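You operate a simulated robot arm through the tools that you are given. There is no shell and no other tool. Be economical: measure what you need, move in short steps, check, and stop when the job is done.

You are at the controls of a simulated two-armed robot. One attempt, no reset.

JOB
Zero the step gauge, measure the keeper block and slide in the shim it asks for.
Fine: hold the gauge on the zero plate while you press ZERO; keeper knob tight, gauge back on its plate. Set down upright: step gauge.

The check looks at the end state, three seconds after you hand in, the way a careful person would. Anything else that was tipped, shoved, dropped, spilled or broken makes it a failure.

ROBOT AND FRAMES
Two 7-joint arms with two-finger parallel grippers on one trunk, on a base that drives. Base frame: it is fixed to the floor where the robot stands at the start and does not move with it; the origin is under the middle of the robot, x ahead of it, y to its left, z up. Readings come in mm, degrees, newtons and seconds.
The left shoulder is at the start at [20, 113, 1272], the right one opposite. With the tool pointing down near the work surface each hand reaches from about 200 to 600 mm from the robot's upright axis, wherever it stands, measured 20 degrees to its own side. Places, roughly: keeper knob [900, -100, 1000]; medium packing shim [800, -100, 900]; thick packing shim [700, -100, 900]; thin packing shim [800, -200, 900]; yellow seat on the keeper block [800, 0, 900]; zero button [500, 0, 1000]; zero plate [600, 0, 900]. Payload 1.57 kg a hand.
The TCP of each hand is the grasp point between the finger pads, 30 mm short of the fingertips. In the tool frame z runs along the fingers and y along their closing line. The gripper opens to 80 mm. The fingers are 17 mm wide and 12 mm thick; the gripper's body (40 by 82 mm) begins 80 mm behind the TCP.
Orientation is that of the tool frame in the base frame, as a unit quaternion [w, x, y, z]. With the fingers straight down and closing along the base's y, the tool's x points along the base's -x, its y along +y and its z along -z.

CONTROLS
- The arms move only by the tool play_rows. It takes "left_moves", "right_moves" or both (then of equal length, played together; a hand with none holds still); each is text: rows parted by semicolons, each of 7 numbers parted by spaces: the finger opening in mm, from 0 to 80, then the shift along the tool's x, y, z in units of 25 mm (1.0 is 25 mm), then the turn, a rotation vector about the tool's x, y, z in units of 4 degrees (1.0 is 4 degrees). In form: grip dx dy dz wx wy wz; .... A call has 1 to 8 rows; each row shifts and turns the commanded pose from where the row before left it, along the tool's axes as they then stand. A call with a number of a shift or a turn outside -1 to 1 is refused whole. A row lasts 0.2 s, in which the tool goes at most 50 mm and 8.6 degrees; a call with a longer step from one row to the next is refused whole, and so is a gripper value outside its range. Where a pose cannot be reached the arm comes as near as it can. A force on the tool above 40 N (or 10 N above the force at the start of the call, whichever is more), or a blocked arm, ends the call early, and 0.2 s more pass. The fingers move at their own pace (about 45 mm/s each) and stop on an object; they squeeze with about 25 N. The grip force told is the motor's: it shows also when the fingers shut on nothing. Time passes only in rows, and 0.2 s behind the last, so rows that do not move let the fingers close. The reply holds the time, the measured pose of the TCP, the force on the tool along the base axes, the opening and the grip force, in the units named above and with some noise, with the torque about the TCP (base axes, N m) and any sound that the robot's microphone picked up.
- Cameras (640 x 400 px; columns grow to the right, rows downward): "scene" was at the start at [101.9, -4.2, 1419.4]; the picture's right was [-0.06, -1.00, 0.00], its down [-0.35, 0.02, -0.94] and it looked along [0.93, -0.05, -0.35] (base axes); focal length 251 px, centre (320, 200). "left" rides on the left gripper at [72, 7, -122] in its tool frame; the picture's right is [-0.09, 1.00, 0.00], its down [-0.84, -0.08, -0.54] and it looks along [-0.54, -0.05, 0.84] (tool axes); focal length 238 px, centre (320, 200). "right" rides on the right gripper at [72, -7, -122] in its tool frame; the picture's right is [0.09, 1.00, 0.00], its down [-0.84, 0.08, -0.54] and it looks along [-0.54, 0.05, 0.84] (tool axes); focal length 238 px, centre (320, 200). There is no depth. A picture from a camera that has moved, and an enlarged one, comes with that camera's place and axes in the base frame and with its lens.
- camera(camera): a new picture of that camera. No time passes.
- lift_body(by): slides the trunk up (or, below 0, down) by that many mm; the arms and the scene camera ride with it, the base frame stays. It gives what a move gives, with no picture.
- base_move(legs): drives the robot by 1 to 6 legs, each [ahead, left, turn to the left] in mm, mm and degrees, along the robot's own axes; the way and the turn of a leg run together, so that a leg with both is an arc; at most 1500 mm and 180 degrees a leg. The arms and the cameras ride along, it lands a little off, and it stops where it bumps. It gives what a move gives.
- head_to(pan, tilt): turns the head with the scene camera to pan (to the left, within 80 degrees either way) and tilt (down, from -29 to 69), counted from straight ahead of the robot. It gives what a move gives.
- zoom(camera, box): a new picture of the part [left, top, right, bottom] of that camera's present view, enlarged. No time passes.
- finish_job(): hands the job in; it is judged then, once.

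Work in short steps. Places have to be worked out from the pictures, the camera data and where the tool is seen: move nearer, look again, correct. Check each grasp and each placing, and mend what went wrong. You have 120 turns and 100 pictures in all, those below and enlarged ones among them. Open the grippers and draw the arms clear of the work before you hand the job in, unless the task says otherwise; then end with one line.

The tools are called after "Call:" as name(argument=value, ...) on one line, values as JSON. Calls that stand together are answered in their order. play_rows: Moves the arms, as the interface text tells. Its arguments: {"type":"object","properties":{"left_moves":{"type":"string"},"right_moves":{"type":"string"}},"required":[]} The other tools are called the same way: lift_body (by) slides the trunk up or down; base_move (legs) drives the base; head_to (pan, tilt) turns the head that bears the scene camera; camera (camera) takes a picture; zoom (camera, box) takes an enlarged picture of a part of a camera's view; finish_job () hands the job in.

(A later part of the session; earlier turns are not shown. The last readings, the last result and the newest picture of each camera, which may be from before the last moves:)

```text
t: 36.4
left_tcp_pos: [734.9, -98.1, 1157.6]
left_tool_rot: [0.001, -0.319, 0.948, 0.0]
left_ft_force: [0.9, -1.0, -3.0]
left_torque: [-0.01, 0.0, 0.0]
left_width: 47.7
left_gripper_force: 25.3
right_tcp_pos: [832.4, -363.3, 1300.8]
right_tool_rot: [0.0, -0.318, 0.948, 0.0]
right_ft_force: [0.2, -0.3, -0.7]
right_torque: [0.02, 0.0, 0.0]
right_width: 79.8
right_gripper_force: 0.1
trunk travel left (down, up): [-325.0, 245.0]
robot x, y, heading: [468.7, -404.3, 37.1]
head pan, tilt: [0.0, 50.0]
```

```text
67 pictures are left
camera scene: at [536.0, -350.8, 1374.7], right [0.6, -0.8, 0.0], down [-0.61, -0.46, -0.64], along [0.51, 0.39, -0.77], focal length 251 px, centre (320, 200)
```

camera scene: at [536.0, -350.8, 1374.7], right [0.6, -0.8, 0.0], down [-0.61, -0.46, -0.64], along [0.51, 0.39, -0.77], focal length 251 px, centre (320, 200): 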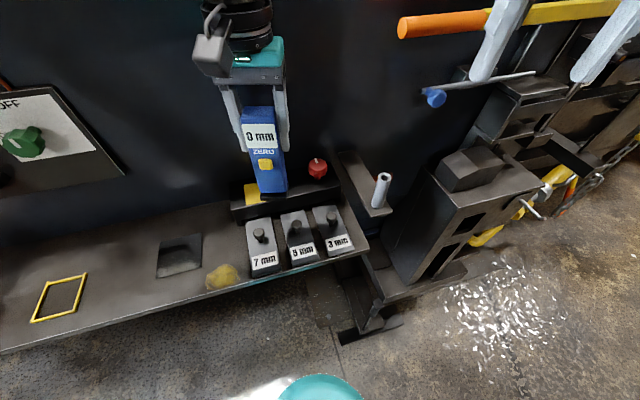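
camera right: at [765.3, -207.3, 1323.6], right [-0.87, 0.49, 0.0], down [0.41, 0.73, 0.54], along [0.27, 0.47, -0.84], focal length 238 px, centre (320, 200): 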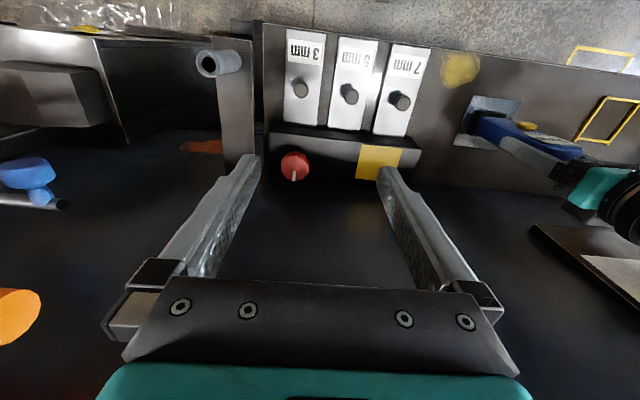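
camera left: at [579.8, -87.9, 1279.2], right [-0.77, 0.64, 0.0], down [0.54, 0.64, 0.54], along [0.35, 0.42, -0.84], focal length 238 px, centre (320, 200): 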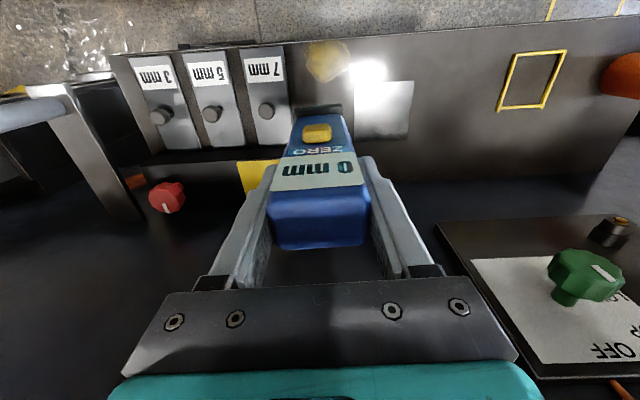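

Turned. Now yaw the gauge back square to the bench and move toward the seat.

Call:
play_rows(left_moves="40 0 0 0 0 0 -0.9;40 0 0 0 0 0 -0.9;40 0 0 0 0 0 -0.9;40 0 0 0 0 0 -0.9;40 0 0 0 0 0 -0.9;40 -0.8 0.35 0 0 0 0;40 -0.8 0.35 0 0 0 0;40 -0.8 0.35 0 0 0 0")

Call:
camera(camera="left")

Call:
zoom(camera="scene", box=[180, 50, 380, 250])

```text
t: 38.1
left_tcp_pos: [745.9, -32.5, 1157.3]
left_tool_rot: [0.001, -0.462, 0.887, -0.001]
left_ft_force: [-0.5, 0.4, -2.5]
left_torque: [-0.01, 0.01, 0.0]
left_width: 47.9
left_gripper_force: 24.9
right_tcp_pos: [831.7, -363.2, 1299.8]
right_tool_rot: [0.0, -0.319, 0.948, 0.0]
right_ft_force: [-0.7, 0.3, -0.2]
right_torque: [0.02, 0.01, -0.02]
right_width: 79.7
right_gripper_force: 0.1
trunk travel left (down, up): [-325.0, 245.0]
robot x, y, heading: [465.8, -405.4, 37.1]
head pan, tilt: [0.0, 50.0]
```

```text
66 pictures are left
camera left: at [700.1, -89.5, 1278.7], right [-0.76, 0.64, 0.0], down [0.54, 0.64, 0.54], along [0.35, 0.41, -0.84], focal length 238 px, centre (320, 200)
```

left: 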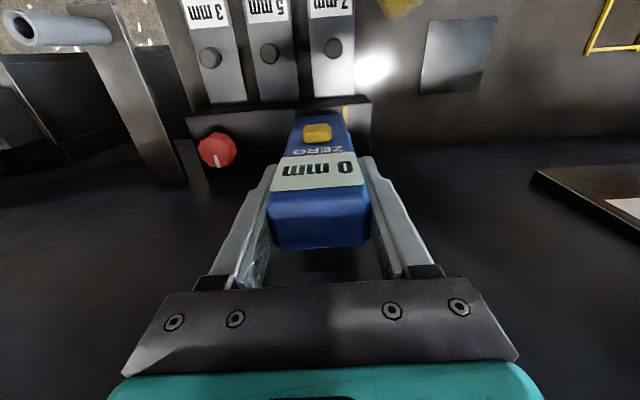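

```text
2.00 times, centred on (280, 150) of scene
camera zoom: at [535.9, -350.2, 1374.7], right [0.6, -0.8, 0.0], down [-0.61, -0.46, -0.64], along [0.51, 0.39, -0.77], focal length 502 px, centre (400, 300)
```

zoom: 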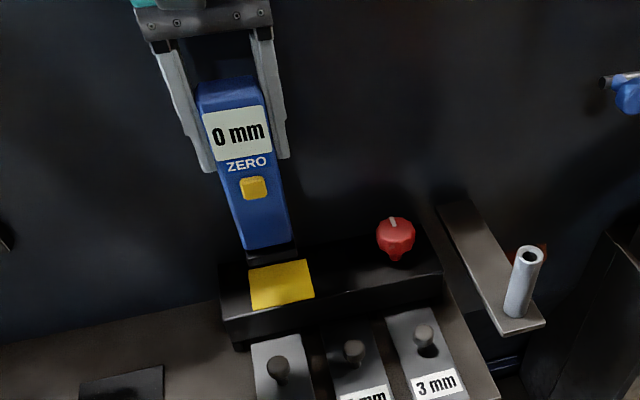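

Gauge is at the right lateral place (r≈632); seat lies ~27 mm further forward and its top at z≈943. Move forward and lower most of the way.

Call:
play_rows(left_moves="40 -0.55 0 0 0 0 0;40 -0.55 0 0.4 0 0 0;40 0 0 0.7 0 0 0;40 0 0 0.7 0 0 0;40 0 0 0.4 0 0 0")

Call:
zoom(camera="scene", box=[200, 80, 360, 240])

Call:
camera(camera="left")

```text
t: 39.4
left_tcp_pos: [749.0, -10.6, 1102.4]
left_tool_rot: [0.003, -0.463, 0.886, -0.002]
left_ft_force: [0.2, -0.2, -2.6]
left_torque: [0.02, 0.01, -0.02]
left_width: 47.8
left_gripper_force: 25.1
left hand out of reach, approached as far as the arm can: row 2, 4
right_tcp_pos: [831.2, -363.5, 1300.8]
right_tool_rot: [0.0, -0.319, 0.948, 0.001]
right_ft_force: [0.5, -0.2, -0.7]
right_torque: [-0.02, 0.01, 0.02]
right_width: 79.9
right_gripper_force: 0.1
trunk travel left (down, up): [-325.0, 245.0]
robot x, y, heading: [469.0, -402.6, 37.3]
head pan, tilt: [0.0, 50.0]
```

```text
2.50 times, centred on (280, 160) of scene
camera zoom: at [535.9, -350.5, 1374.7], right [0.6, -0.8, 0.0], down [-0.61, -0.46, -0.64], along [0.51, 0.39, -0.77], focal length 627 px, centre (420, 300)
```

zoom: 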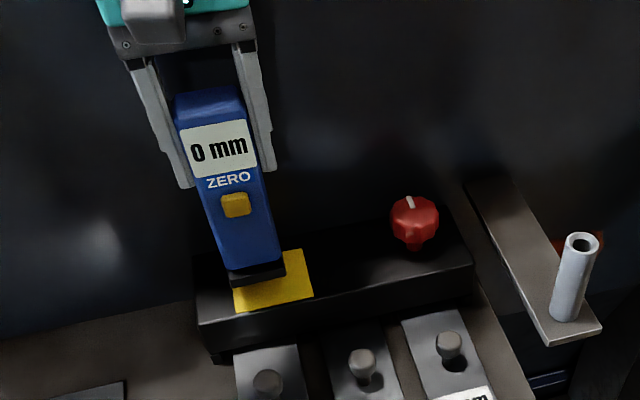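

```text
63 pictures are left
camera left: at [703.5, -67.1, 1224.7], right [-0.76, 0.64, 0.0], down [0.54, 0.64, 0.54], along [0.35, 0.41, -0.84], focal length 238 px, centre (320, 200)
```

left: 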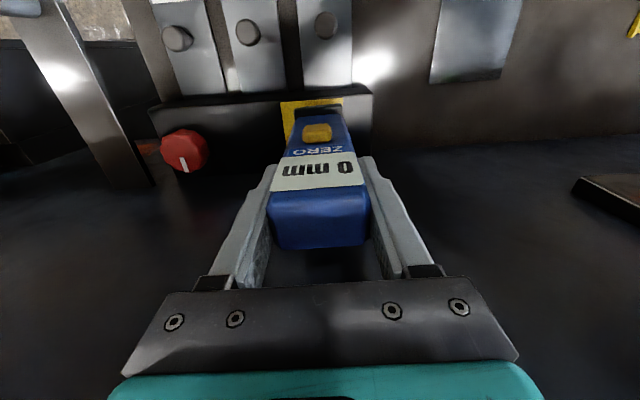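

Seat resolves to f 395–459, r≈632, z≈943. I correct 9 mm forward and 10 mm right, watching reach.

Call:
play_rows(left_moves="40 -0.2 -0.2 0 0 0 0;40 -0.2 -0.2 0 0 0 0;40 0 0 0.2 0 0 0")

```text
t: 40.1
left_tcp_pos: [749.9, -10.2, 1099.6]
left_tool_rot: [0.002, -0.463, 0.887, -0.002]
left_ft_force: [0.5, 1.0, -2.1]
left_torque: [0.0, -0.03, -0.04]
left_width: 47.8
left_gripper_force: 24.8
left hand out of reach, approached as far as the arm can: row 1, 2
right_tcp_pos: [830.8, -362.5, 1300.7]
right_tool_rot: [-0.001, -0.32, 0.947, 0.0]
right_ft_force: [-0.1, -0.3, 0.3]
right_torque: [0.02, -0.02, 0.0]
right_width: 79.9
right_gripper_force: 0.0
trunk travel left (down, up): [-325.0, 245.0]
robot x, y, heading: [467.8, -402.9, 37.0]
head pan, tilt: [0.0, 50.0]
```

Reach limit in that direction; I nudge the base ahead 30 mm (plenty of clearance to the bench) carrying the gauge in the air.

Call:
base_move(legs=[[30, -10, 0]])

```text
t: 41.0
left_tcp_pos: [760.8, -9.0, 1098.8]
left_tool_rot: [-0.007, -0.46, 0.888, -0.003]
left_ft_force: [-6.9, -7.1, 0.0]
left_torque: [0.77, -0.88, -0.08]
left_width: 48.1
left_gripper_force: 24.7
right_tcp_pos: [847.1, -358.0, 1301.2]
right_tool_rot: [0.001, -0.319, 0.948, -0.001]
right_ft_force: [-0.5, -0.1, -0.1]
right_torque: [-0.02, -0.03, 0.01]
right_width: 80.2
right_gripper_force: 0.0
trunk travel left (down, up): [-325.0, 245.0]
robot x, y, heading: [485.6, -399.7, 37.3]
head pan, tilt: [0.0, 50.0]
stopped in leg 1: the force on the tool passed its limit at 77 N (the readings are from after the stop); the commanded pose is now the measured one
```

Bump: torque suggests something touched ~110 mm above the TCP (gripper body against the wall rail). Back off slightly and look.

Call:
base_move(legs=[[-20, 0, 0]])

Call:
head_to(pan=0, tilt=30)

Call:
camera(camera="scene")

Call:
camera(camera="left")

```text
t: 41.8
left_tcp_pos: [744.3, -20.9, 1098.9]
left_tool_rot: [-0.006, -0.461, 0.888, -0.001]
left_ft_force: [-0.4, -0.6, -2.6]
left_torque: [0.04, 0.0, -0.05]
left_width: 48.2
left_gripper_force: 25.3
right_tcp_pos: [832.0, -369.8, 1301.9]
right_tool_rot: [0.0, -0.319, 0.948, 0.0]
right_ft_force: [0.0, -0.5, -0.7]
right_torque: [0.02, -0.03, -0.01]
right_width: 79.9
right_gripper_force: 0.1
trunk travel left (down, up): [-325.0, 245.0]
robot x, y, heading: [465.9, -413.0, 37.1]
head pan, tilt: [0.0, 50.0]
```

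```text
t: 42.6
left_tcp_pos: [745.7, -20.2, 1097.8]
left_tool_rot: [-0.006, -0.462, 0.887, -0.002]
left_ft_force: [0.5, -0.2, -2.8]
left_torque: [0.04, -0.03, 0.04]
left_width: 47.8
left_gripper_force: 24.3
right_tcp_pos: [833.1, -368.6, 1299.2]
right_tool_rot: [0.0, -0.319, 0.948, 0.0]
right_ft_force: [-0.3, -0.7, -0.2]
right_torque: [0.02, 0.04, 0.04]
right_width: 80.1
right_gripper_force: 0.1
trunk travel left (down, up): [-325.0, 245.0]
robot x, y, heading: [468.6, -409.5, 37.1]
head pan, tilt: [0.0, 30.0]
```

```text
62 pictures are left
camera scene: at [547.4, -348.6, 1404.2], right [0.6, -0.8, 0.0], down [-0.4, -0.3, -0.87], along [0.69, 0.52, -0.5], focal length 251 px, centre (320, 200)
```

scene: 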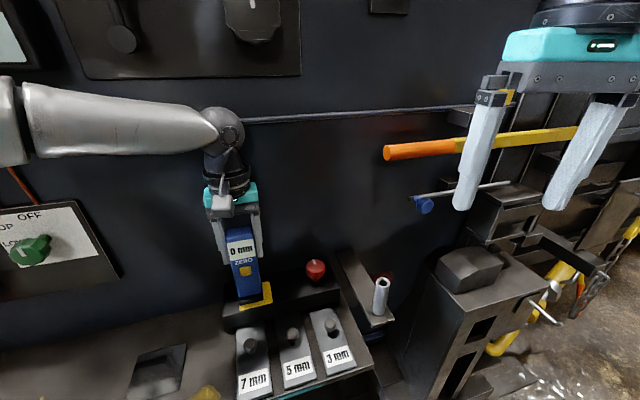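

```text
61 pictures are left
camera left: at [701.1, -75.2, 1221.7], right [-0.76, 0.65, 0.0], down [0.55, 0.64, 0.53], along [0.34, 0.41, -0.85], focal length 238 px, centre (320, 200)
```

left: 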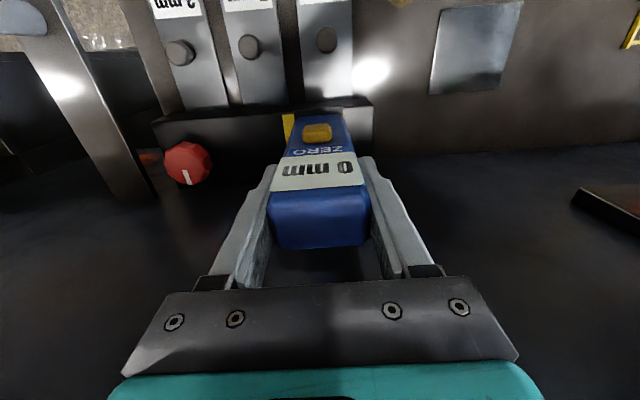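

The wrist is close to the wall. Foot still fits on the seat at f≈417; I shift by arm 9 mm forward and 8 mm right, then check.

Call:
play_rows(left_moves="40 -0.15 -0.15 0 0 0 0;40 -0.15 -0.15 0 0 0 0;40 -0.05 0 0 0 0 0")

```text
t: 43.4
left_tcp_pos: [746.7, -18.9, 1097.4]
left_tool_rot: [-0.006, -0.461, 0.887, -0.002]
left_ft_force: [-1.3, 0.3, -2.1]
left_torque: [0.01, 0.01, 0.0]
left_width: 47.7
left_gripper_force: 25.0
left hand out of reach, approached as far as the arm can: row 1, 2
right_tcp_pos: [833.7, -369.0, 1299.4]
right_tool_rot: [-0.001, -0.319, 0.948, 0.0]
right_ft_force: [0.0, 0.8, -0.2]
right_torque: [0.0, 0.0, -0.01]
right_width: 79.9
right_gripper_force: 0.1
trunk travel left (down, up): [-325.0, 245.0]
robot x, y, heading: [468.5, -410.8, 37.1]
head pan, tilt: [0.0, 30.0]
```

Arm is at its own limit; use a small base nudge instead: 11 mm ahead, 4 mm right.

Call:
base_move(legs=[[11, -5, 0]])

Call:
camera(camera="left")

Call:
zoom(camera="scene", box=[180, 180, 340, 340])

```text
t: 44.2
left_tcp_pos: [758.3, -16.5, 1097.6]
left_tool_rot: [-0.008, -0.461, 0.887, -0.002]
left_ft_force: [0.5, 0.4, -1.0]
left_torque: [0.01, 0.01, 0.01]
left_width: 48.1
left_gripper_force: 24.5
right_tcp_pos: [845.2, -366.5, 1300.4]
right_tool_rot: [-0.001, -0.319, 0.948, 0.0]
right_ft_force: [1.0, 0.3, -1.0]
right_torque: [0.01, 0.03, 0.03]
right_width: 79.8
right_gripper_force: 0.0
trunk travel left (down, up): [-325.0, 245.0]
robot x, y, heading: [482.1, -405.1, 37.1]
head pan, tilt: [0.0, 30.0]
```

```text
60 pictures are left
camera left: at [713.7, -71.3, 1221.2], right [-0.76, 0.65, 0.0], down [0.55, 0.64, 0.53], along [0.34, 0.41, -0.85], focal length 238 px, centre (320, 200)
```

left: 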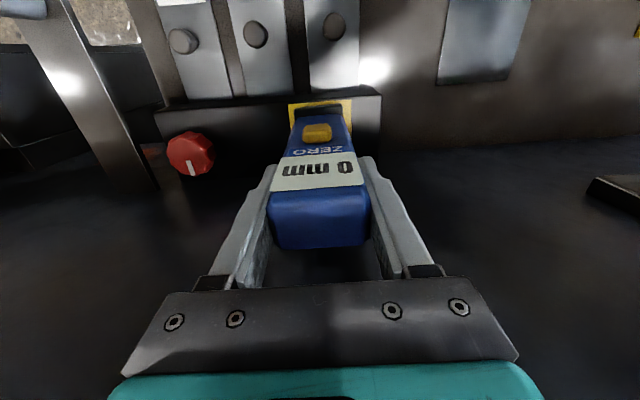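

```text
2.50 times, centred on (260, 260) of scene
camera zoom: at [559.8, -345.8, 1404.2], right [0.6, -0.8, 0.0], down [-0.4, -0.3, -0.87], along [0.69, 0.52, -0.5], focal length 627 px, centre (470, 50)
```

zoom: 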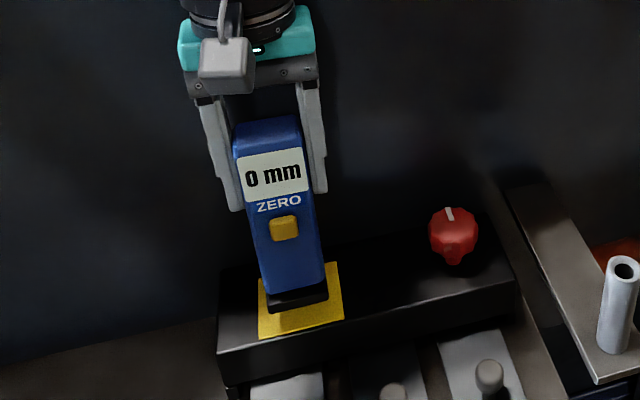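

Gauge is now centred over the seat. Straighten the ~1° tilt and descend 20 mm.

Call:
play_rows(left_moves="40 0 0 0.1 0.06 -0.23 0;40 0 0 0.15 0 0 0;40 0 0 0.15 0 0 0;40 0 0 0.15 0 0 0;40 0 0 0.15 0 0 0")

Call:
zoom(camera="scene", box=[180, 180, 340, 340])

```text
t: 45.4
left_tcp_pos: [756.3, -16.8, 1080.5]
left_tool_rot: [0.002, -0.461, 0.887, 0.0]
left_ft_force: [-0.6, -0.5, -1.6]
left_torque: [0.02, -0.01, 0.01]
left_width: 48.0
left_gripper_force: 25.4
right_tcp_pos: [844.4, -366.6, 1300.6]
right_tool_rot: [-0.001, -0.319, 0.948, 0.0]
right_ft_force: [-0.6, 0.2, -0.5]
right_torque: [0.0, 0.02, -0.03]
right_width: 80.0
right_gripper_force: 0.0
trunk travel left (down, up): [-325.0, 245.0]
robot x, y, heading: [479.8, -410.2, 37.2]
head pan, tilt: [0.0, 30.0]
```

```text
2.50 times, centred on (260, 260) of scene
camera zoom: at [559.0, -346.0, 1404.3], right [0.6, -0.8, 0.0], down [-0.4, -0.3, -0.87], along [0.69, 0.52, -0.5], focal length 627 px, centre (470, 50)
```

zoom: 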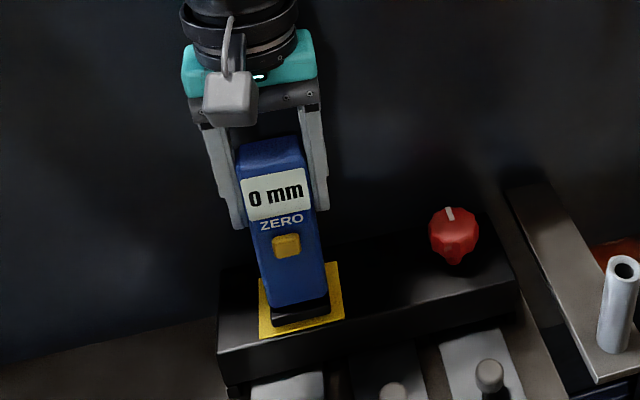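

Still ~8 mm above. Move 5 mm forward and descend in 2 mm steps.

Call:
play_rows(left_moves="40 -0.2 0 0 0 0 0;40 0 0 0.08 0 0 0;40 0 0 0.08 0 0 0;40 0 0 0.08 0 0 0;40 0 0 0.08 0 0 0;40 0 0 0.08 0 0 0")

Call:
zoom(camera="scene", box=[180, 180, 340, 340])

```text
t: 46.8
left_tcp_pos: [755.0, -11.8, 1072.7]
left_tool_rot: [0.002, -0.461, 0.887, 0.0]
left_ft_force: [0.3, -0.1, -0.6]
left_torque: [0.02, 0.02, -0.02]
left_width: 48.0
left_gripper_force: 24.8
left hand out of reach, approached as far as the arm can: row 1
right_tcp_pos: [844.0, -366.2, 1300.5]
right_tool_rot: [0.0, -0.319, 0.948, 0.0]
right_ft_force: [0.2, 0.7, 0.1]
right_torque: [0.04, 0.0, 0.02]
right_width: 79.9
right_gripper_force: 0.0
trunk travel left (down, up): [-325.0, 245.0]
robot x, y, heading: [476.6, -407.7, 37.2]
head pan, tilt: [0.0, 30.0]
```

```text
2.50 times, centred on (260, 260) of scene
camera zoom: at [558.9, -346.1, 1404.3], right [0.6, -0.8, 0.0], down [-0.4, -0.3, -0.87], along [0.69, 0.52, -0.5], focal length 627 px, centre (470, 50)
```

zoom: 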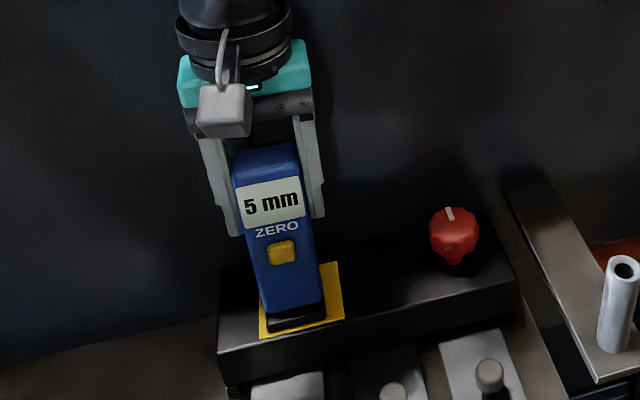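

Display reads 5 mm on the seat. I press slightly further to be sure the reading is firm.

Call:
play_rows(left_moves="40 0 0 0.06 0 0 0;40 0 0 0.04 0 0 0;40 0 0 0 0 0 0")

Call:
zoom(camera="scene", box=[180, 180, 340, 340])

```text
t: 47.6
left_tcp_pos: [754.6, -12.9, 1070.9]
left_tool_rot: [0.005, -0.461, 0.887, 0.0]
left_ft_force: [0.8, 1.1, 19.5]
left_torque: [-0.06, 0.69, 0.01]
left_width: 48.1
left_gripper_force: 24.6
left hand out of reach, approached as far as the arm can: row 1
right_tcp_pos: [843.6, -366.6, 1301.0]
right_tool_rot: [0.0, -0.319, 0.948, 0.0]
right_ft_force: [0.2, 0.1, 0.9]
right_torque: [0.03, 0.01, 0.0]
right_width: 80.1
right_gripper_force: 0.0
trunk travel left (down, up): [-325.0, 245.0]
robot x, y, heading: [479.3, -406.2, 37.1]
head pan, tilt: [0.0, 30.0]
```

```text
2.50 times, centred on (260, 260) of scene
camera zoom: at [558.2, -347.3, 1404.6], right [0.6, -0.8, 0.0], down [-0.4, -0.3, -0.87], along [0.69, 0.52, -0.5], focal length 627 px, centre (470, 50)
```

zoom: 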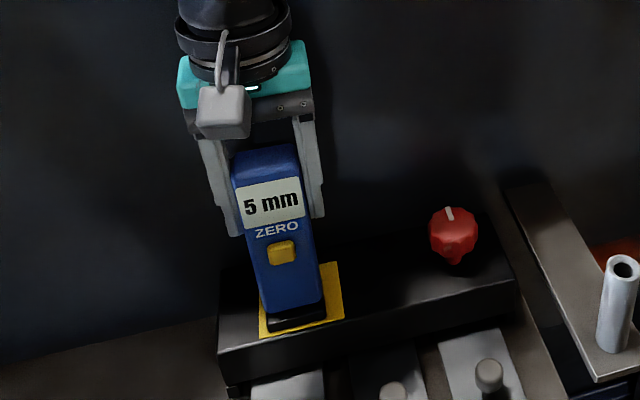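

Reading is solid: 5 mm → the medium shim. Lift the gauge, draw it back, and return the base to its earlier place.

Call:
play_rows(left_moves="40 0 0 -0.5 0 0 0;40 0 0 -0.8 0 0 0;40 0 0 -0.8 0 0 0;40 0.5 0 -0.8 0 0 0;40 0.8 0 -0.4 0 0 0;40 0.8 0 0 0 0 0;40 0.8 0 0 0 0 0")

Call:
base_move(legs=[[-10, 5, 0], [0, 0, 18]])

Call:
head_to(pan=0, tilt=45)

Call:
play_rows(left_moves="40 0 0 0 0 0 0.9;40 0 0 0 0 0 0.9;40 0 0 0 0 0 0.9;40 0 0 0 0 0 0.9;40 0 0 0 0 0 0.9")

Call:
camera(camera="scene")

```text
t: 49.2
left_tcp_pos: [711.9, -70.2, 1151.2]
left_tool_rot: [0.001, -0.461, 0.887, 0.001]
left_ft_force: [-0.3, -0.3, -2.6]
left_torque: [0.02, -0.01, 0.01]
left_width: 48.0
left_gripper_force: 24.6
right_tcp_pos: [844.2, -366.8, 1300.7]
right_tool_rot: [0.0, -0.319, 0.948, 0.0]
right_ft_force: [-0.3, -0.3, -0.1]
right_torque: [0.0, -0.03, -0.01]
right_width: 80.2
right_gripper_force: 0.0
trunk travel left (down, up): [-325.0, 245.0]
robot x, y, heading: [481.6, -408.2, 37.0]
head pan, tilt: [0.0, 30.0]
```

```text
t: 50.9
left_tcp_pos: [581.6, -15.9, 1151.2]
left_tool_rot: [0.001, -0.597, 0.802, 0.0]
left_ft_force: [-0.2, 0.3, -2.0]
left_torque: [-0.01, 0.0, 0.02]
left_width: 48.0
left_gripper_force: 24.9
right_tcp_pos: [800.6, -254.8, 1300.6]
right_tool_rot: [-0.001, -0.467, 0.884, 0.0]
right_ft_force: [-0.2, 0.0, 0.0]
right_torque: [0.0, 0.0, 0.02]
right_width: 79.9
right_gripper_force: 0.0
trunk travel left (down, up): [-325.0, 245.0]
robot x, y, heading: [470.3, -411.1, 55.4]
head pan, tilt: [0.0, 30.0]
```

```text
t: 51.7
left_tcp_pos: [582.2, -15.7, 1151.1]
left_tool_rot: [0.001, -0.597, 0.802, 0.002]
left_ft_force: [-0.5, -0.2, -2.7]
left_torque: [-0.02, 0.0, -0.01]
left_width: 47.9
left_gripper_force: 24.8
right_tcp_pos: [801.3, -255.4, 1301.4]
right_tool_rot: [-0.001, -0.467, 0.884, -0.001]
right_ft_force: [-0.4, 0.5, -0.4]
right_torque: [-0.01, -0.03, 0.02]
right_width: 80.0
right_gripper_force: 0.0
trunk travel left (down, up): [-325.0, 245.0]
robot x, y, heading: [464.4, -412.4, 55.5]
head pan, tilt: [0.0, 45.0]
```

```text
t: 52.9
left_tcp_pos: [582.1, -16.5, 1151.1]
left_tool_rot: [0.001, -0.464, 0.886, 0.0]
left_ft_force: [-0.4, 0.0, -1.6]
left_torque: [0.03, -0.01, 0.03]
left_width: 47.9
left_gripper_force: 24.7
right_tcp_pos: [800.4, -255.6, 1300.3]
right_tool_rot: [-0.001, -0.467, 0.884, -0.001]
right_ft_force: [0.5, -1.1, 0.4]
right_torque: [-0.02, 0.0, -0.06]
right_width: 79.9
right_gripper_force: 0.1
trunk travel left (down, up): [-325.0, 245.0]
robot x, y, heading: [467.6, -408.7, 55.5]
head pan, tilt: [0.0, 45.0]
```

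```text
55 pictures are left
camera scene: at [519.4, -333.4, 1381.6], right [0.83, -0.56, 0.0], down [-0.4, -0.58, -0.71], along [0.4, 0.58, -0.71], focal length 251 px, centre (320, 200)
```

scene: 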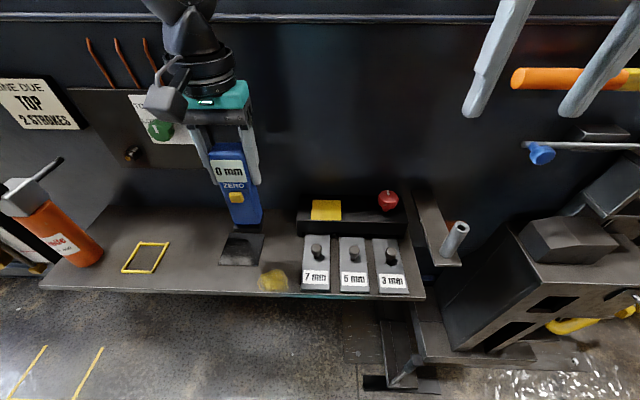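

Gauge squared. Move over the plate and lower to ~40 mm above contact height.

Call:
play_rows(left_moves="40 -0.555 0.7 0 0 0 0;40 -0.555 0.7 0 0 0 0;40 -0.555 0.7 0 0 0 0;40 0 0 0.9 0 0 0;40 0 0 0.9 0 0 0;40 0 0 0.9 0 0 0;40 0 0 0.9 0 0 0")

Call:
zoom(camera="scene", box=[160, 120, 320, 280])

Call:
camera(camera="left")

```text
t: 54.5
left_tcp_pos: [561.6, 47.7, 1061.0]
left_tool_rot: [0.002, -0.464, 0.886, 0.002]
left_ft_force: [-0.3, -0.1, -1.9]
left_torque: [0.0, 0.01, 0.02]
left_width: 47.9
left_gripper_force: 25.2
right_tcp_pos: [800.2, -254.6, 1300.6]
right_tool_rot: [-0.001, -0.467, 0.884, -0.001]
right_ft_force: [0.0, -0.5, -0.1]
right_torque: [0.0, -0.02, -0.02]
right_width: 80.1
right_gripper_force: 0.1
trunk travel left (down, up): [-325.0, 245.0]
robot x, y, heading: [469.1, -407.4, 55.3]
head pan, tilt: [0.0, 45.0]
```

```text
2.50 times, centred on (240, 200) of scene
camera zoom: at [519.4, -333.1, 1381.6], right [0.83, -0.56, 0.0], down [-0.4, -0.58, -0.71], along [0.4, 0.58, -0.71], focal length 627 px, centre (520, 200)
```

zoom: 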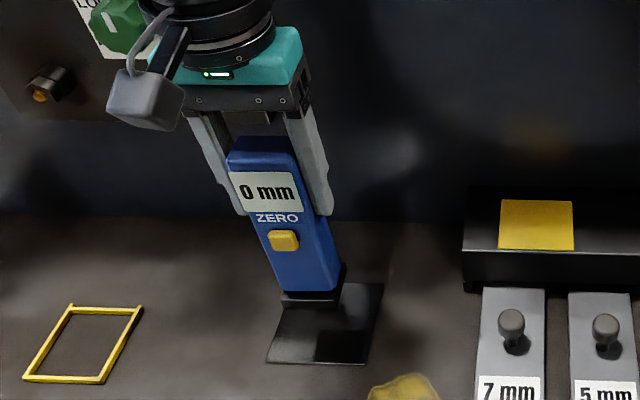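

```text
53 pictures are left
camera left: at [516.8, -9.7, 1182.7], right [-0.77, 0.64, 0.0], down [0.54, 0.64, 0.54], along [0.35, 0.42, -0.84], focal length 238 px, centre (320, 200)
```

left: 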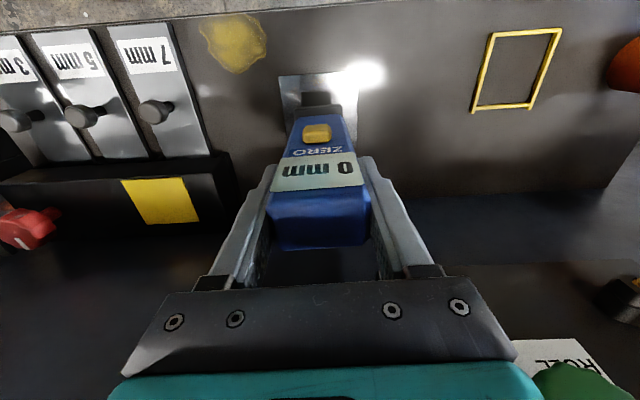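

Aligned over the plate. Lower to contact (expected TCP z ≈1012).

Call:
play_rows(left_moves="40 0 0 0.6 0 0 0;40 0 0 0.6 0 0 0;40 0 0 0.4 0 0 0;40 0 0 0.16 0 0 0;40 0 0 0.08 0 0 0;40 0 0 0.06 0 0 0;40 0 0 0.04 0 0 0")

Call:
zoom(camera="scene", box=[160, 120, 320, 280])

```text
t: 56.1
left_tcp_pos: [562.5, 49.1, 1013.0]
left_tool_rot: [0.001, -0.464, 0.886, 0.001]
left_ft_force: [-0.2, 0.2, -2.1]
left_torque: [-0.01, 0.01, 0.0]
left_width: 48.1
left_gripper_force: 25.3
right_tcp_pos: [801.0, -254.2, 1299.7]
right_tool_rot: [-0.001, -0.467, 0.884, -0.001]
right_ft_force: [0.5, -0.2, -0.4]
right_torque: [-0.01, 0.02, 0.02]
right_width: 80.1
right_gripper_force: 0.0
trunk travel left (down, up): [-325.0, 245.0]
robot x, y, heading: [467.9, -409.6, 55.4]
head pan, tilt: [0.0, 45.0]
```

```text
2.50 times, centred on (240, 200) of scene
camera zoom: at [519.4, -333.4, 1381.6], right [0.83, -0.56, 0.0], down [-0.4, -0.58, -0.71], along [0.4, 0.58, -0.71], focal length 627 px, centre (520, 200)
```

zoom: 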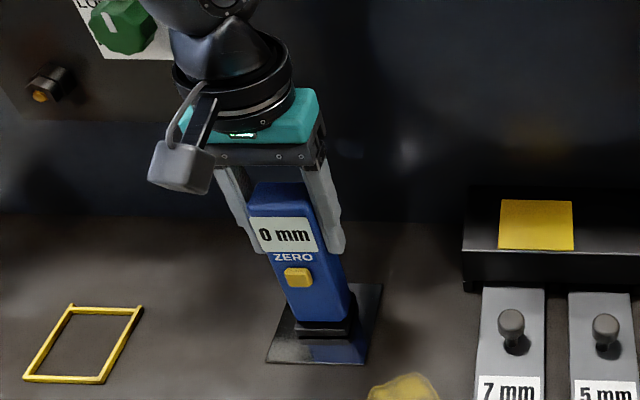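

Almost at contact (still −2 N). Lower 1 mm steps until load shows, then open.

Call:
play_rows(left_moves="40 0 0 0.04 0 0 0;40 0 0 0.04 0 0 0;40 0 0 0.03 0 0 0;40 0 0 0 0 0 0")

```text
t: 57.1
left_tcp_pos: [562.2, 47.5, 1011.7]
left_tool_rot: [0.003, -0.465, 0.886, 0.001]
left_ft_force: [-3.4, -0.1, 13.6]
left_torque: [-0.31, 0.51, -0.04]
left_width: 47.9
left_gripper_force: 25.0
right_tcp_pos: [800.0, -255.8, 1300.9]
right_tool_rot: [0.0, -0.468, 0.884, 0.0]
right_ft_force: [-1.1, -0.4, -0.6]
right_torque: [0.0, 0.02, 0.0]
right_width: 80.0
right_gripper_force: 0.0
trunk travel left (down, up): [-325.0, 245.0]
robot x, y, heading: [469.6, -409.1, 55.6]
head pan, tilt: [0.0, 45.0]
```

Contact at 14 N. Open gradually, then rise off the gauge.

Call:
play_rows(left_moves="40 0 0 -0.03 0 0 0;55 0 0 0 0 0 0;80 0 0 0 0 0 0;80 0 0 0 0 0 0;80 0 0 0 0 0 0")

Call:
play_rows(left_moves="80 0 0 -0.6 0 0 0;80 0 0 -0.9 0 0 0;80 0 0 -0.9 0 0 0;80 0 0 -0.9 0 0 0;80 0 0.3 -0.9 0 0 0;80 0 0.5 -0.9 0 0 0;80 0 0.5 -0.9 0 0 0;80 0 0.5 -0.9 0 0 0")

Call:
camera(camera="scene")

```text
t: 58.3
left_tcp_pos: [563.5, 49.5, 1011.4]
left_tool_rot: [0.002, -0.464, 0.886, 0.001]
left_ft_force: [0.5, -0.2, 0.2]
left_torque: [-0.02, 0.03, 0.0]
left_width: 80.2
left_gripper_force: 0.1
right_tcp_pos: [801.8, -255.7, 1300.6]
right_tool_rot: [-0.001, -0.467, 0.884, 0.0]
right_ft_force: [0.3, 0.6, -0.2]
right_torque: [0.0, 0.03, -0.01]
right_width: 80.0
right_gripper_force: 0.1
trunk travel left (down, up): [-325.0, 245.0]
robot x, y, heading: [469.1, -409.5, 55.8]
head pan, tilt: [0.0, 45.0]
```

```text
t: 60.1
left_tcp_pos: [524.8, 73.0, 1183.4]
left_tool_rot: [0.001, -0.464, 0.886, 0.001]
left_ft_force: [-0.3, 1.2, -0.4]
left_torque: [0.01, 0.03, 0.0]
left_width: 79.9
left_gripper_force: 0.1
right_tcp_pos: [801.6, -255.5, 1299.6]
right_tool_rot: [-0.001, -0.467, 0.884, 0.0]
right_ft_force: [-0.2, 0.3, 0.5]
right_torque: [0.0, 0.03, 0.0]
right_width: 80.1
right_gripper_force: 0.0
trunk travel left (down, up): [-325.0, 245.0]
robot x, y, heading: [467.2, -406.7, 55.7]
head pan, tilt: [0.0, 45.0]
```

```text
51 pictures are left
camera scene: at [519.1, -333.6, 1381.7], right [0.83, -0.56, 0.0], down [-0.4, -0.58, -0.71], along [0.4, 0.58, -0.71], focal length 251 px, centre (320, 200)
```

scene: 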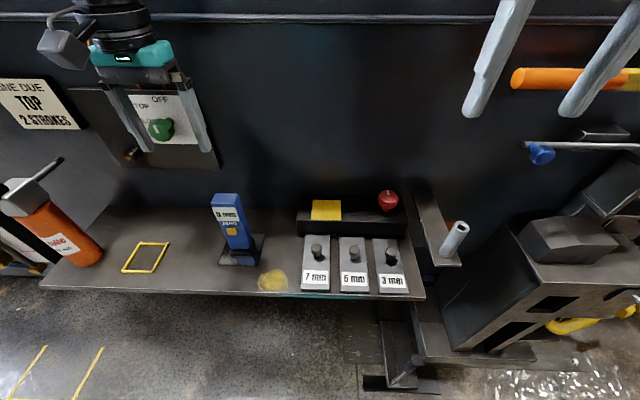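

Gauge is upright on its plate. Now inspect the keeper block, knob, and slot closely.

Call:
zoom(camera="scene", box=[285, 180, 425, 300])

Call:
zoom(camera="scene", box=[365, 180, 425, 220])

```text
3.33 times, centred on (355, 240) of scene
camera zoom: at [519.1, -333.6, 1381.7], right [0.83, -0.56, 0.0], down [-0.4, -0.58, -0.71], along [0.4, 0.58, -0.71], focal length 836 px, centre (203, 67)
```

zoom: 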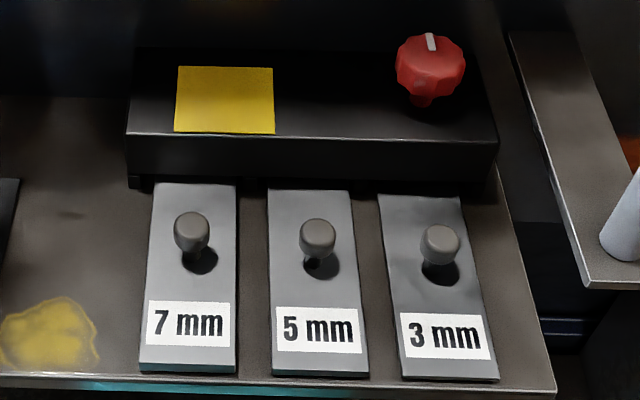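

```text
10.00 times, centred on (395, 200) of scene
camera zoom: at [519.1, -333.6, 1381.7], right [0.83, -0.56, 0.0], down [-0.4, -0.58, -0.71], along [0.4, 0.58, -0.71], focal length 2509 px, centre (-430, 200)
```

zoom: 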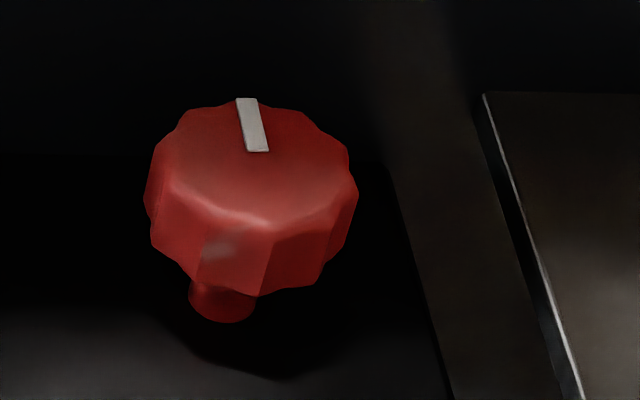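

Knob stands on a raised stem. To see the slot beneath the block, I pull the left hand back and up, and lower the trunk for a lower camera view.

Call:
play_rows(left_moves="80 0.6 0 -0.8 0 0 0;80 0.6 0 -0.8 0 0 0;80 0.6 0 -0.8 0 0 0;80 0.6 0 -0.8 0 0 0;80 0.6 0 -0.8 0 0 0;80 0.6 0 -0.8 0 0 0")

Call:
lift_body(by=-200)

Call:
head_to(pan=-20, tilt=35)

Call:
camera(camera="scene")

```text
t: 61.5
left_tcp_pos: [475.9, 0.3, 1303.4]
left_tool_rot: [0.002, -0.465, 0.885, 0.0]
left_ft_force: [-0.5, -0.3, 0.4]
left_torque: [0.0, 0.02, -0.05]
left_width: 79.9
left_gripper_force: 0.0
right_tcp_pos: [801.4, -256.7, 1301.1]
right_tool_rot: [0.0, -0.467, 0.884, 0.0]
right_ft_force: [-0.5, -0.3, 0.5]
right_torque: [0.05, 0.02, -0.01]
right_width: 80.0
right_gripper_force: 0.1
trunk travel left (down, up): [-325.0, 245.0]
robot x, y, heading: [473.4, -408.3, 55.6]
head pan, tilt: [0.0, 45.0]
```

```text
t: 63.7
left_tcp_pos: [475.8, 0.3, 1102.6]
left_tool_rot: [0.002, -0.464, 0.886, 0.0]
left_ft_force: [-0.5, 0.4, -0.2]
left_torque: [0.03, 0.01, -0.02]
left_width: 79.9
left_gripper_force: 0.1
right_tcp_pos: [800.6, -256.0, 1100.7]
right_tool_rot: [-0.001, -0.467, 0.884, 0.0]
right_ft_force: [0.2, 0.1, 0.3]
right_torque: [-0.02, -0.01, 0.0]
right_width: 80.1
right_gripper_force: 0.1
trunk travel left (down, up): [-125.0, 445.0]
robot x, y, heading: [469.7, -408.3, 55.6]
head pan, tilt: [0.0, 45.0]
```

```text
t: 64.5
left_tcp_pos: [475.7, 1.1, 1102.3]
left_tool_rot: [0.002, -0.464, 0.886, 0.0]
left_ft_force: [-1.0, -0.1, -0.1]
left_torque: [0.01, 0.02, -0.01]
left_width: 80.0
left_gripper_force: 0.1
right_tcp_pos: [801.0, -255.0, 1099.5]
right_tool_rot: [-0.001, -0.467, 0.884, -0.001]
right_ft_force: [-0.2, 0.0, 0.0]
right_torque: [-0.01, 0.01, 0.04]
right_width: 80.0
right_gripper_force: 0.0
trunk travel left (down, up): [-125.0, 445.0]
robot x, y, heading: [466.7, -407.7, 55.5]
head pan, tilt: [-20.0, 35.0]
```

```text
48 pictures are left
camera scene: at [545.0, -349.3, 1196.5], right [0.58, -0.81, 0.0], down [-0.47, -0.33, -0.82], along [0.67, 0.48, -0.57], focal length 251 px, centre (320, 200)
```

scene: 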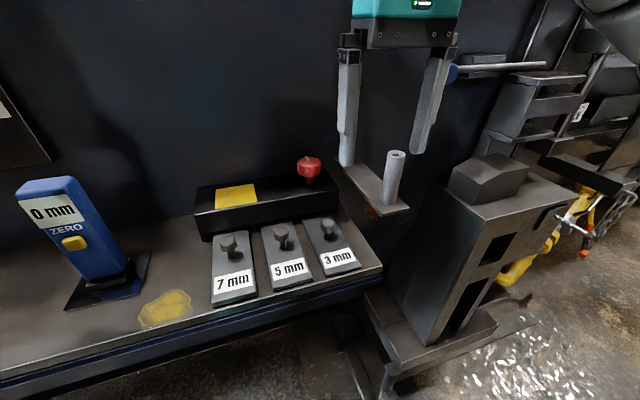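

Call:
zoom(camera="scene", box=[180, 150, 380, 310])

Call:
zoom(camera="scene", box=[190, 180, 270, 250])

Call:
zoom(camera="scene", box=[260, 145, 360, 235])

```text
2.50 times, centred on (280, 230) of scene
camera zoom: at [545.0, -349.3, 1196.5], right [0.58, -0.81, 0.0], down [-0.47, -0.33, -0.82], along [0.67, 0.48, -0.57], focal length 627 px, centre (420, 125)
```

zoom: 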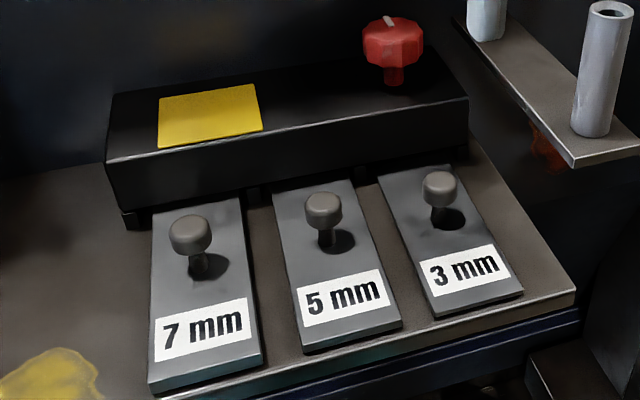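

```text
5.71 times, centred on (230, 215) of scene
camera zoom: at [545.0, -349.3, 1196.5], right [0.58, -0.81, 0.0], down [-0.47, -0.33, -0.82], along [0.67, 0.48, -0.57], focal length 1434 px, centre (834, 114)
```

zoom: 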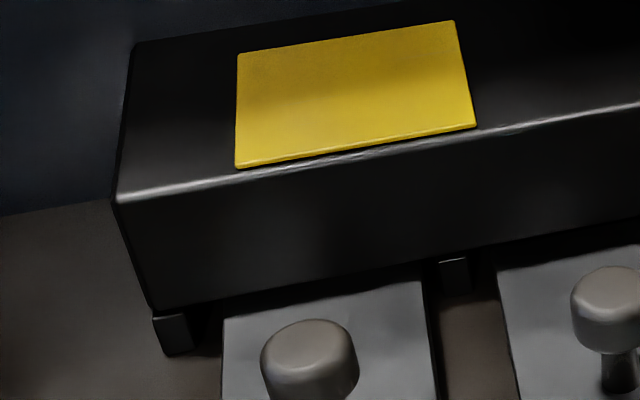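

```text
4.44 times, centred on (310, 190) of scene
camera zoom: at [545.0, -349.3, 1196.5], right [0.58, -0.81, 0.0], down [-0.47, -0.33, -0.82], along [0.67, 0.48, -0.57], focal length 1115 px, centre (364, 244)
```

zoom: 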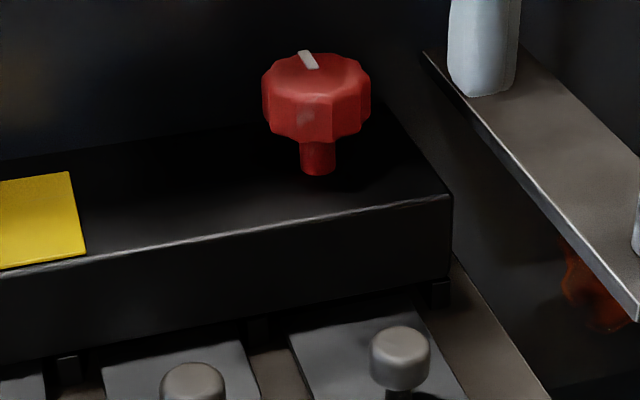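

The block stands on posts forming three bays, each right ahead of its shim, so the 5 mm shim slides straight forward. Its handle top is at (756,-120,922). Raise the trunk back and bring the right hand down over it.

Call:
lift_body(by=200)

Call:
play_rows(right_moves="80 0 0 0.95 0 0 0;80 0 0 0.95 0 0 0;80 0 0 0.95 0 0 0;80 0 0 0.95 0 0 0;80 0 0 0.95 0 0 0;80 0 0 0.95 0 0 0;80 0 0 0.95 0 0 0;80 0 0 0.95 0 0 0")

Call:
play_rows(right_moves="80 -0.48 0.64 0.6 0 0 0;80 -0.48 0.64 0.6 0 0 0;80 -0.48 0.64 0.6 0 0 0;80 -0.48 0.64 0.6 0 0 0;80 -0.48 0.64 0.6 0 0 0;80 -0.48 0.64 0.6 0 0 0;80 -0.48 0.64 0.6 0 0 0")

Call:
camera(camera="right")

```text
t: 66.7
left_tcp_pos: [476.2, 1.2, 1302.3]
left_tool_rot: [0.002, -0.464, 0.886, 0.001]
left_ft_force: [-0.2, -0.2, 0.1]
left_torque: [0.01, -0.02, 0.01]
left_width: 80.1
left_gripper_force: 0.0
right_tcp_pos: [801.6, -256.6, 1299.7]
right_tool_rot: [0.0, -0.467, 0.884, -0.001]
right_ft_force: [0.3, 0.3, -0.7]
right_torque: [0.0, 0.0, 0.01]
right_width: 79.9
right_gripper_force: 0.1
trunk travel left (down, up): [-325.0, 245.0]
robot x, y, heading: [466.8, -409.2, 55.5]
head pan, tilt: [-20.0, 35.0]
```

```text
t: 68.5
left_tcp_pos: [476.6, 0.3, 1303.2]
left_tool_rot: [0.002, -0.464, 0.886, 0.001]
left_ft_force: [0.8, -0.4, 0.2]
left_torque: [0.02, 0.0, 0.0]
left_width: 80.1
left_gripper_force: 0.0
right_tcp_pos: [801.3, -256.0, 1108.7]
right_tool_rot: [0.0, -0.467, 0.884, 0.0]
right_ft_force: [-0.3, 0.1, -1.1]
right_torque: [0.0, 0.03, -0.02]
right_width: 80.1
right_gripper_force: 0.0
trunk travel left (down, up): [-325.0, 245.0]
robot x, y, heading: [469.1, -407.2, 55.5]
head pan, tilt: [-20.0, 35.0]
```

```text
t: 70.1
left_tcp_pos: [476.0, 0.4, 1302.7]
left_tool_rot: [0.001, -0.464, 0.886, 0.0]
left_ft_force: [0.2, -0.1, -0.3]
left_torque: [0.0, 0.0, 0.02]
left_width: 80.1
left_gripper_force: 0.1
right_tcp_pos: [755.2, -121.0, 1004.4]
right_tool_rot: [0.0, -0.467, 0.884, 0.0]
right_ft_force: [-0.1, 0.3, 1.4]
right_torque: [0.02, 0.01, 0.01]
right_width: 80.1
right_gripper_force: 0.0
trunk travel left (down, up): [-325.0, 245.0]
robot x, y, heading: [468.5, -409.5, 55.8]
head pan, tilt: [-20.0, 35.0]
```

```text
44 pictures are left
camera right: at [720.3, -184.6, 1126.9], right [-0.87, 0.48, 0.0], down [0.41, 0.74, 0.54], along [0.26, 0.47, -0.84], focal length 238 px, centre (320, 200)
```

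right: 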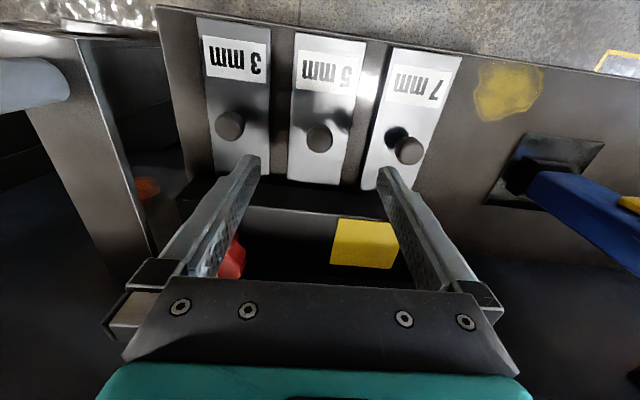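

Reached nicely above the 5 mm handle. Narrow to 56 mm and descend.

Call:
play_rows(right_moves="56 0 0 0.3 0 0 0;56 0 0 0.7 0 0 0;56 0 0 0.7 0 0 0;56 0 0 0.7 0 0 0;56 0 0 0.5 0 0 0;56 0 0 0.2 0 0 0")

Call:
camera(camera="right")

Call:
zoom(camera="scene", box=[160, 160, 400, 360])

```text
t: 71.5
left_tcp_pos: [475.4, 0.6, 1302.4]
left_tool_rot: [0.002, -0.465, 0.885, 0.001]
left_ft_force: [0.1, -0.2, 0.3]
left_torque: [-0.03, 0.02, -0.03]
left_width: 79.9
left_gripper_force: 0.0
right_tcp_pos: [756.8, -122.0, 928.1]
right_tool_rot: [0.0, -0.467, 0.884, 0.0]
right_ft_force: [0.0, 0.4, 0.6]
right_torque: [0.0, 0.0, 0.04]
right_width: 56.0
right_gripper_force: 0.0
trunk travel left (down, up): [-325.0, 245.0]
robot x, y, heading: [469.9, -413.6, 55.6]
head pan, tilt: [-20.0, 35.0]
```

```text
43 pictures are left
camera right: at [720.7, -185.0, 1049.8], right [-0.87, 0.48, 0.0], down [0.41, 0.74, 0.54], along [0.26, 0.47, -0.84], focal length 238 px, centre (320, 200)
```

right: 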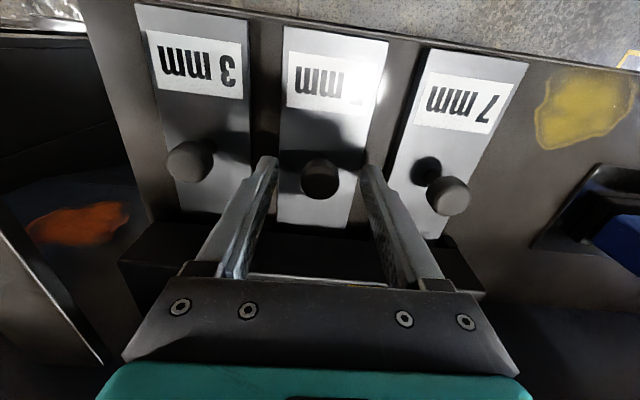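

```text
2.00 times, centred on (280, 260) of scene
camera zoom: at [545.0, -349.3, 1396.5], right [0.58, -0.81, 0.0], down [-0.47, -0.33, -0.82], along [0.67, 0.48, -0.57], focal length 502 px, centre (400, 80)
```

zoom: 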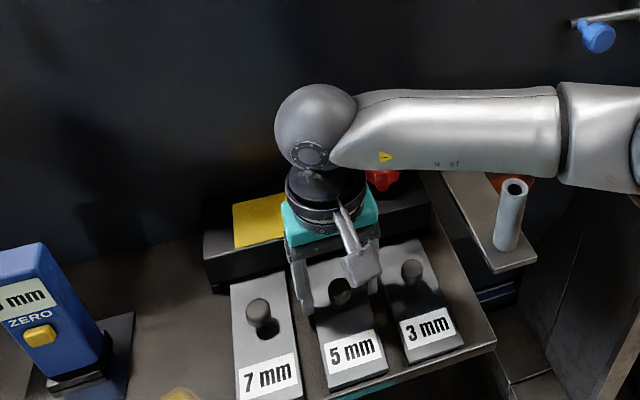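

Handle is centred between the fingers. Close.

Call:
play_rows(right_moves="40 0 0 0.1 0 0 0;25 0 0 0 0 0 0;15 0 0 0 0 0 0;15 0 0 0 0 0 0")

```text
t: 72.5
left_tcp_pos: [475.3, 0.7, 1301.4]
left_tool_rot: [0.002, -0.464, 0.886, 0.001]
left_ft_force: [0.1, 0.8, 0.6]
left_torque: [-0.02, -0.02, -0.02]
left_width: 80.1
left_gripper_force: 0.1
right_tcp_pos: [755.5, -121.4, 925.5]
right_tool_rot: [-0.002, -0.468, 0.884, 0.0]
right_ft_force: [0.3, 1.0, -2.1]
right_torque: [0.1, -0.04, -0.01]
right_width: 23.3
right_gripper_force: 29.3
trunk travel left (down, up): [-325.0, 245.0]
robot x, y, heading: [468.8, -408.2, 55.7]
head pan, tilt: [-20.0, 35.0]
```

Handle gripped at 23 mm. Slide the shim forward 30 mm into its bay and watch the force.

Call:
play_rows(right_moves="15 -0.24 -0.009 0 0 0 0;15 -0.24 -0.009 0 0 0 0;15 -0.24 -0.009 0 0 0 0;15 -0.24 -0.009 0 0 0 0;15 -0.24 -0.009 0 0 0 0")

Call:
camera(camera="right")

```text
t: 73.7
left_tcp_pos: [475.9, 0.5, 1302.8]
left_tool_rot: [0.002, -0.464, 0.886, 0.001]
left_ft_force: [0.7, 0.4, -0.2]
left_torque: [-0.01, -0.02, 0.02]
left_width: 80.0
left_gripper_force: 0.0
right_tcp_pos: [772.3, -97.9, 925.3]
right_tool_rot: [-0.001, -0.468, 0.884, 0.0]
right_ft_force: [-3.9, 1.0, -1.2]
right_torque: [-0.26, 0.23, 0.01]
right_width: 23.1
right_gripper_force: 35.4
trunk travel left (down, up): [-325.0, 245.0]
robot x, y, heading: [468.2, -408.6, 55.5]
head pan, tilt: [-20.0, 35.0]
```

```text
41 pictures are left
camera right: at [737.8, -162.1, 1047.0], right [-0.87, 0.48, 0.0], down [0.41, 0.74, 0.54], along [0.26, 0.47, -0.84], focal length 238 px, centre (320, 200)
```

right: 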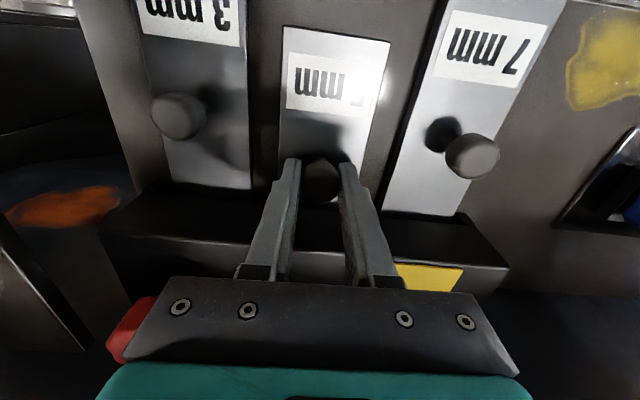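

Slid 29 mm with light side load. Continue straight ahead in 4 mm steps until the stop.

Call:
play_rows(right_moves="15 -0.16 0.02 0 0 0 0;15 -0.16 0.01 0 0 0 0;15 -0.16 0 0 0 0 0")

Call:
play_rows(right_moves="15 -0.08 0 0 0 0 0;15 -0.08 0 0 0 0 0;15 0 0 0 0 0 0")

Call:
camera(camera="right")

```text
t: 74.5
left_tcp_pos: [476.6, -0.2, 1302.8]
left_tool_rot: [0.002, -0.464, 0.886, 0.001]
left_ft_force: [-1.1, -0.3, -0.2]
left_torque: [0.02, -0.04, 0.0]
left_width: 80.1
left_gripper_force: 0.0
right_tcp_pos: [779.5, -90.0, 925.5]
right_tool_rot: [0.001, -0.467, 0.884, -0.001]
right_ft_force: [-2.7, -7.5, 7.9]
right_torque: [0.07, -0.12, -0.08]
right_width: 23.2
right_gripper_force: 35.4
trunk travel left (down, up): [-325.0, 245.0]
robot x, y, heading: [470.8, -411.2, 55.5]
head pan, tilt: [-20.0, 35.0]
```

```text
t: 75.3
left_tcp_pos: [474.2, -3.1, 1305.1]
left_tool_rot: [0.003, -0.464, 0.886, 0.002]
left_ft_force: [-0.8, -0.1, -0.6]
left_torque: [-0.02, -0.03, -0.01]
left_width: 80.0
left_gripper_force: 0.1
right_tcp_pos: [778.9, -89.9, 925.1]
right_tool_rot: [-0.002, -0.468, 0.884, -0.002]
right_ft_force: [-9.5, -22.1, 8.4]
right_torque: [-0.06, 0.01, 0.07]
right_width: 23.0
right_gripper_force: 35.4
trunk travel left (down, up): [-325.0, 245.0]
robot x, y, heading: [475.9, -413.3, 55.6]
head pan, tilt: [-20.0, 35.0]
```

```text
40 pictures are left
camera right: at [744.7, -152.0, 1047.2], right [-0.88, 0.48, 0.0], down [0.41, 0.74, 0.54], along [0.26, 0.47, -0.84], focal length 238 px, centre (320, 200)
```

right: 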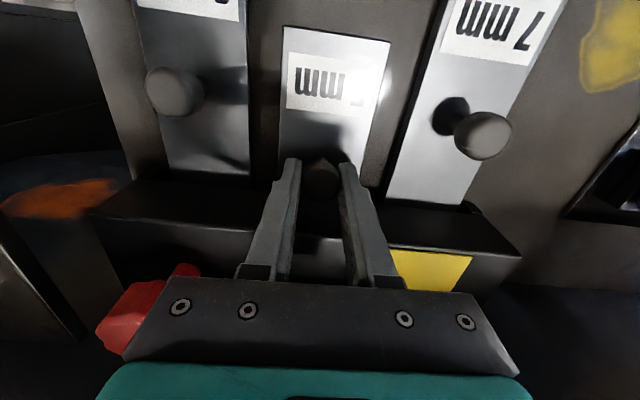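

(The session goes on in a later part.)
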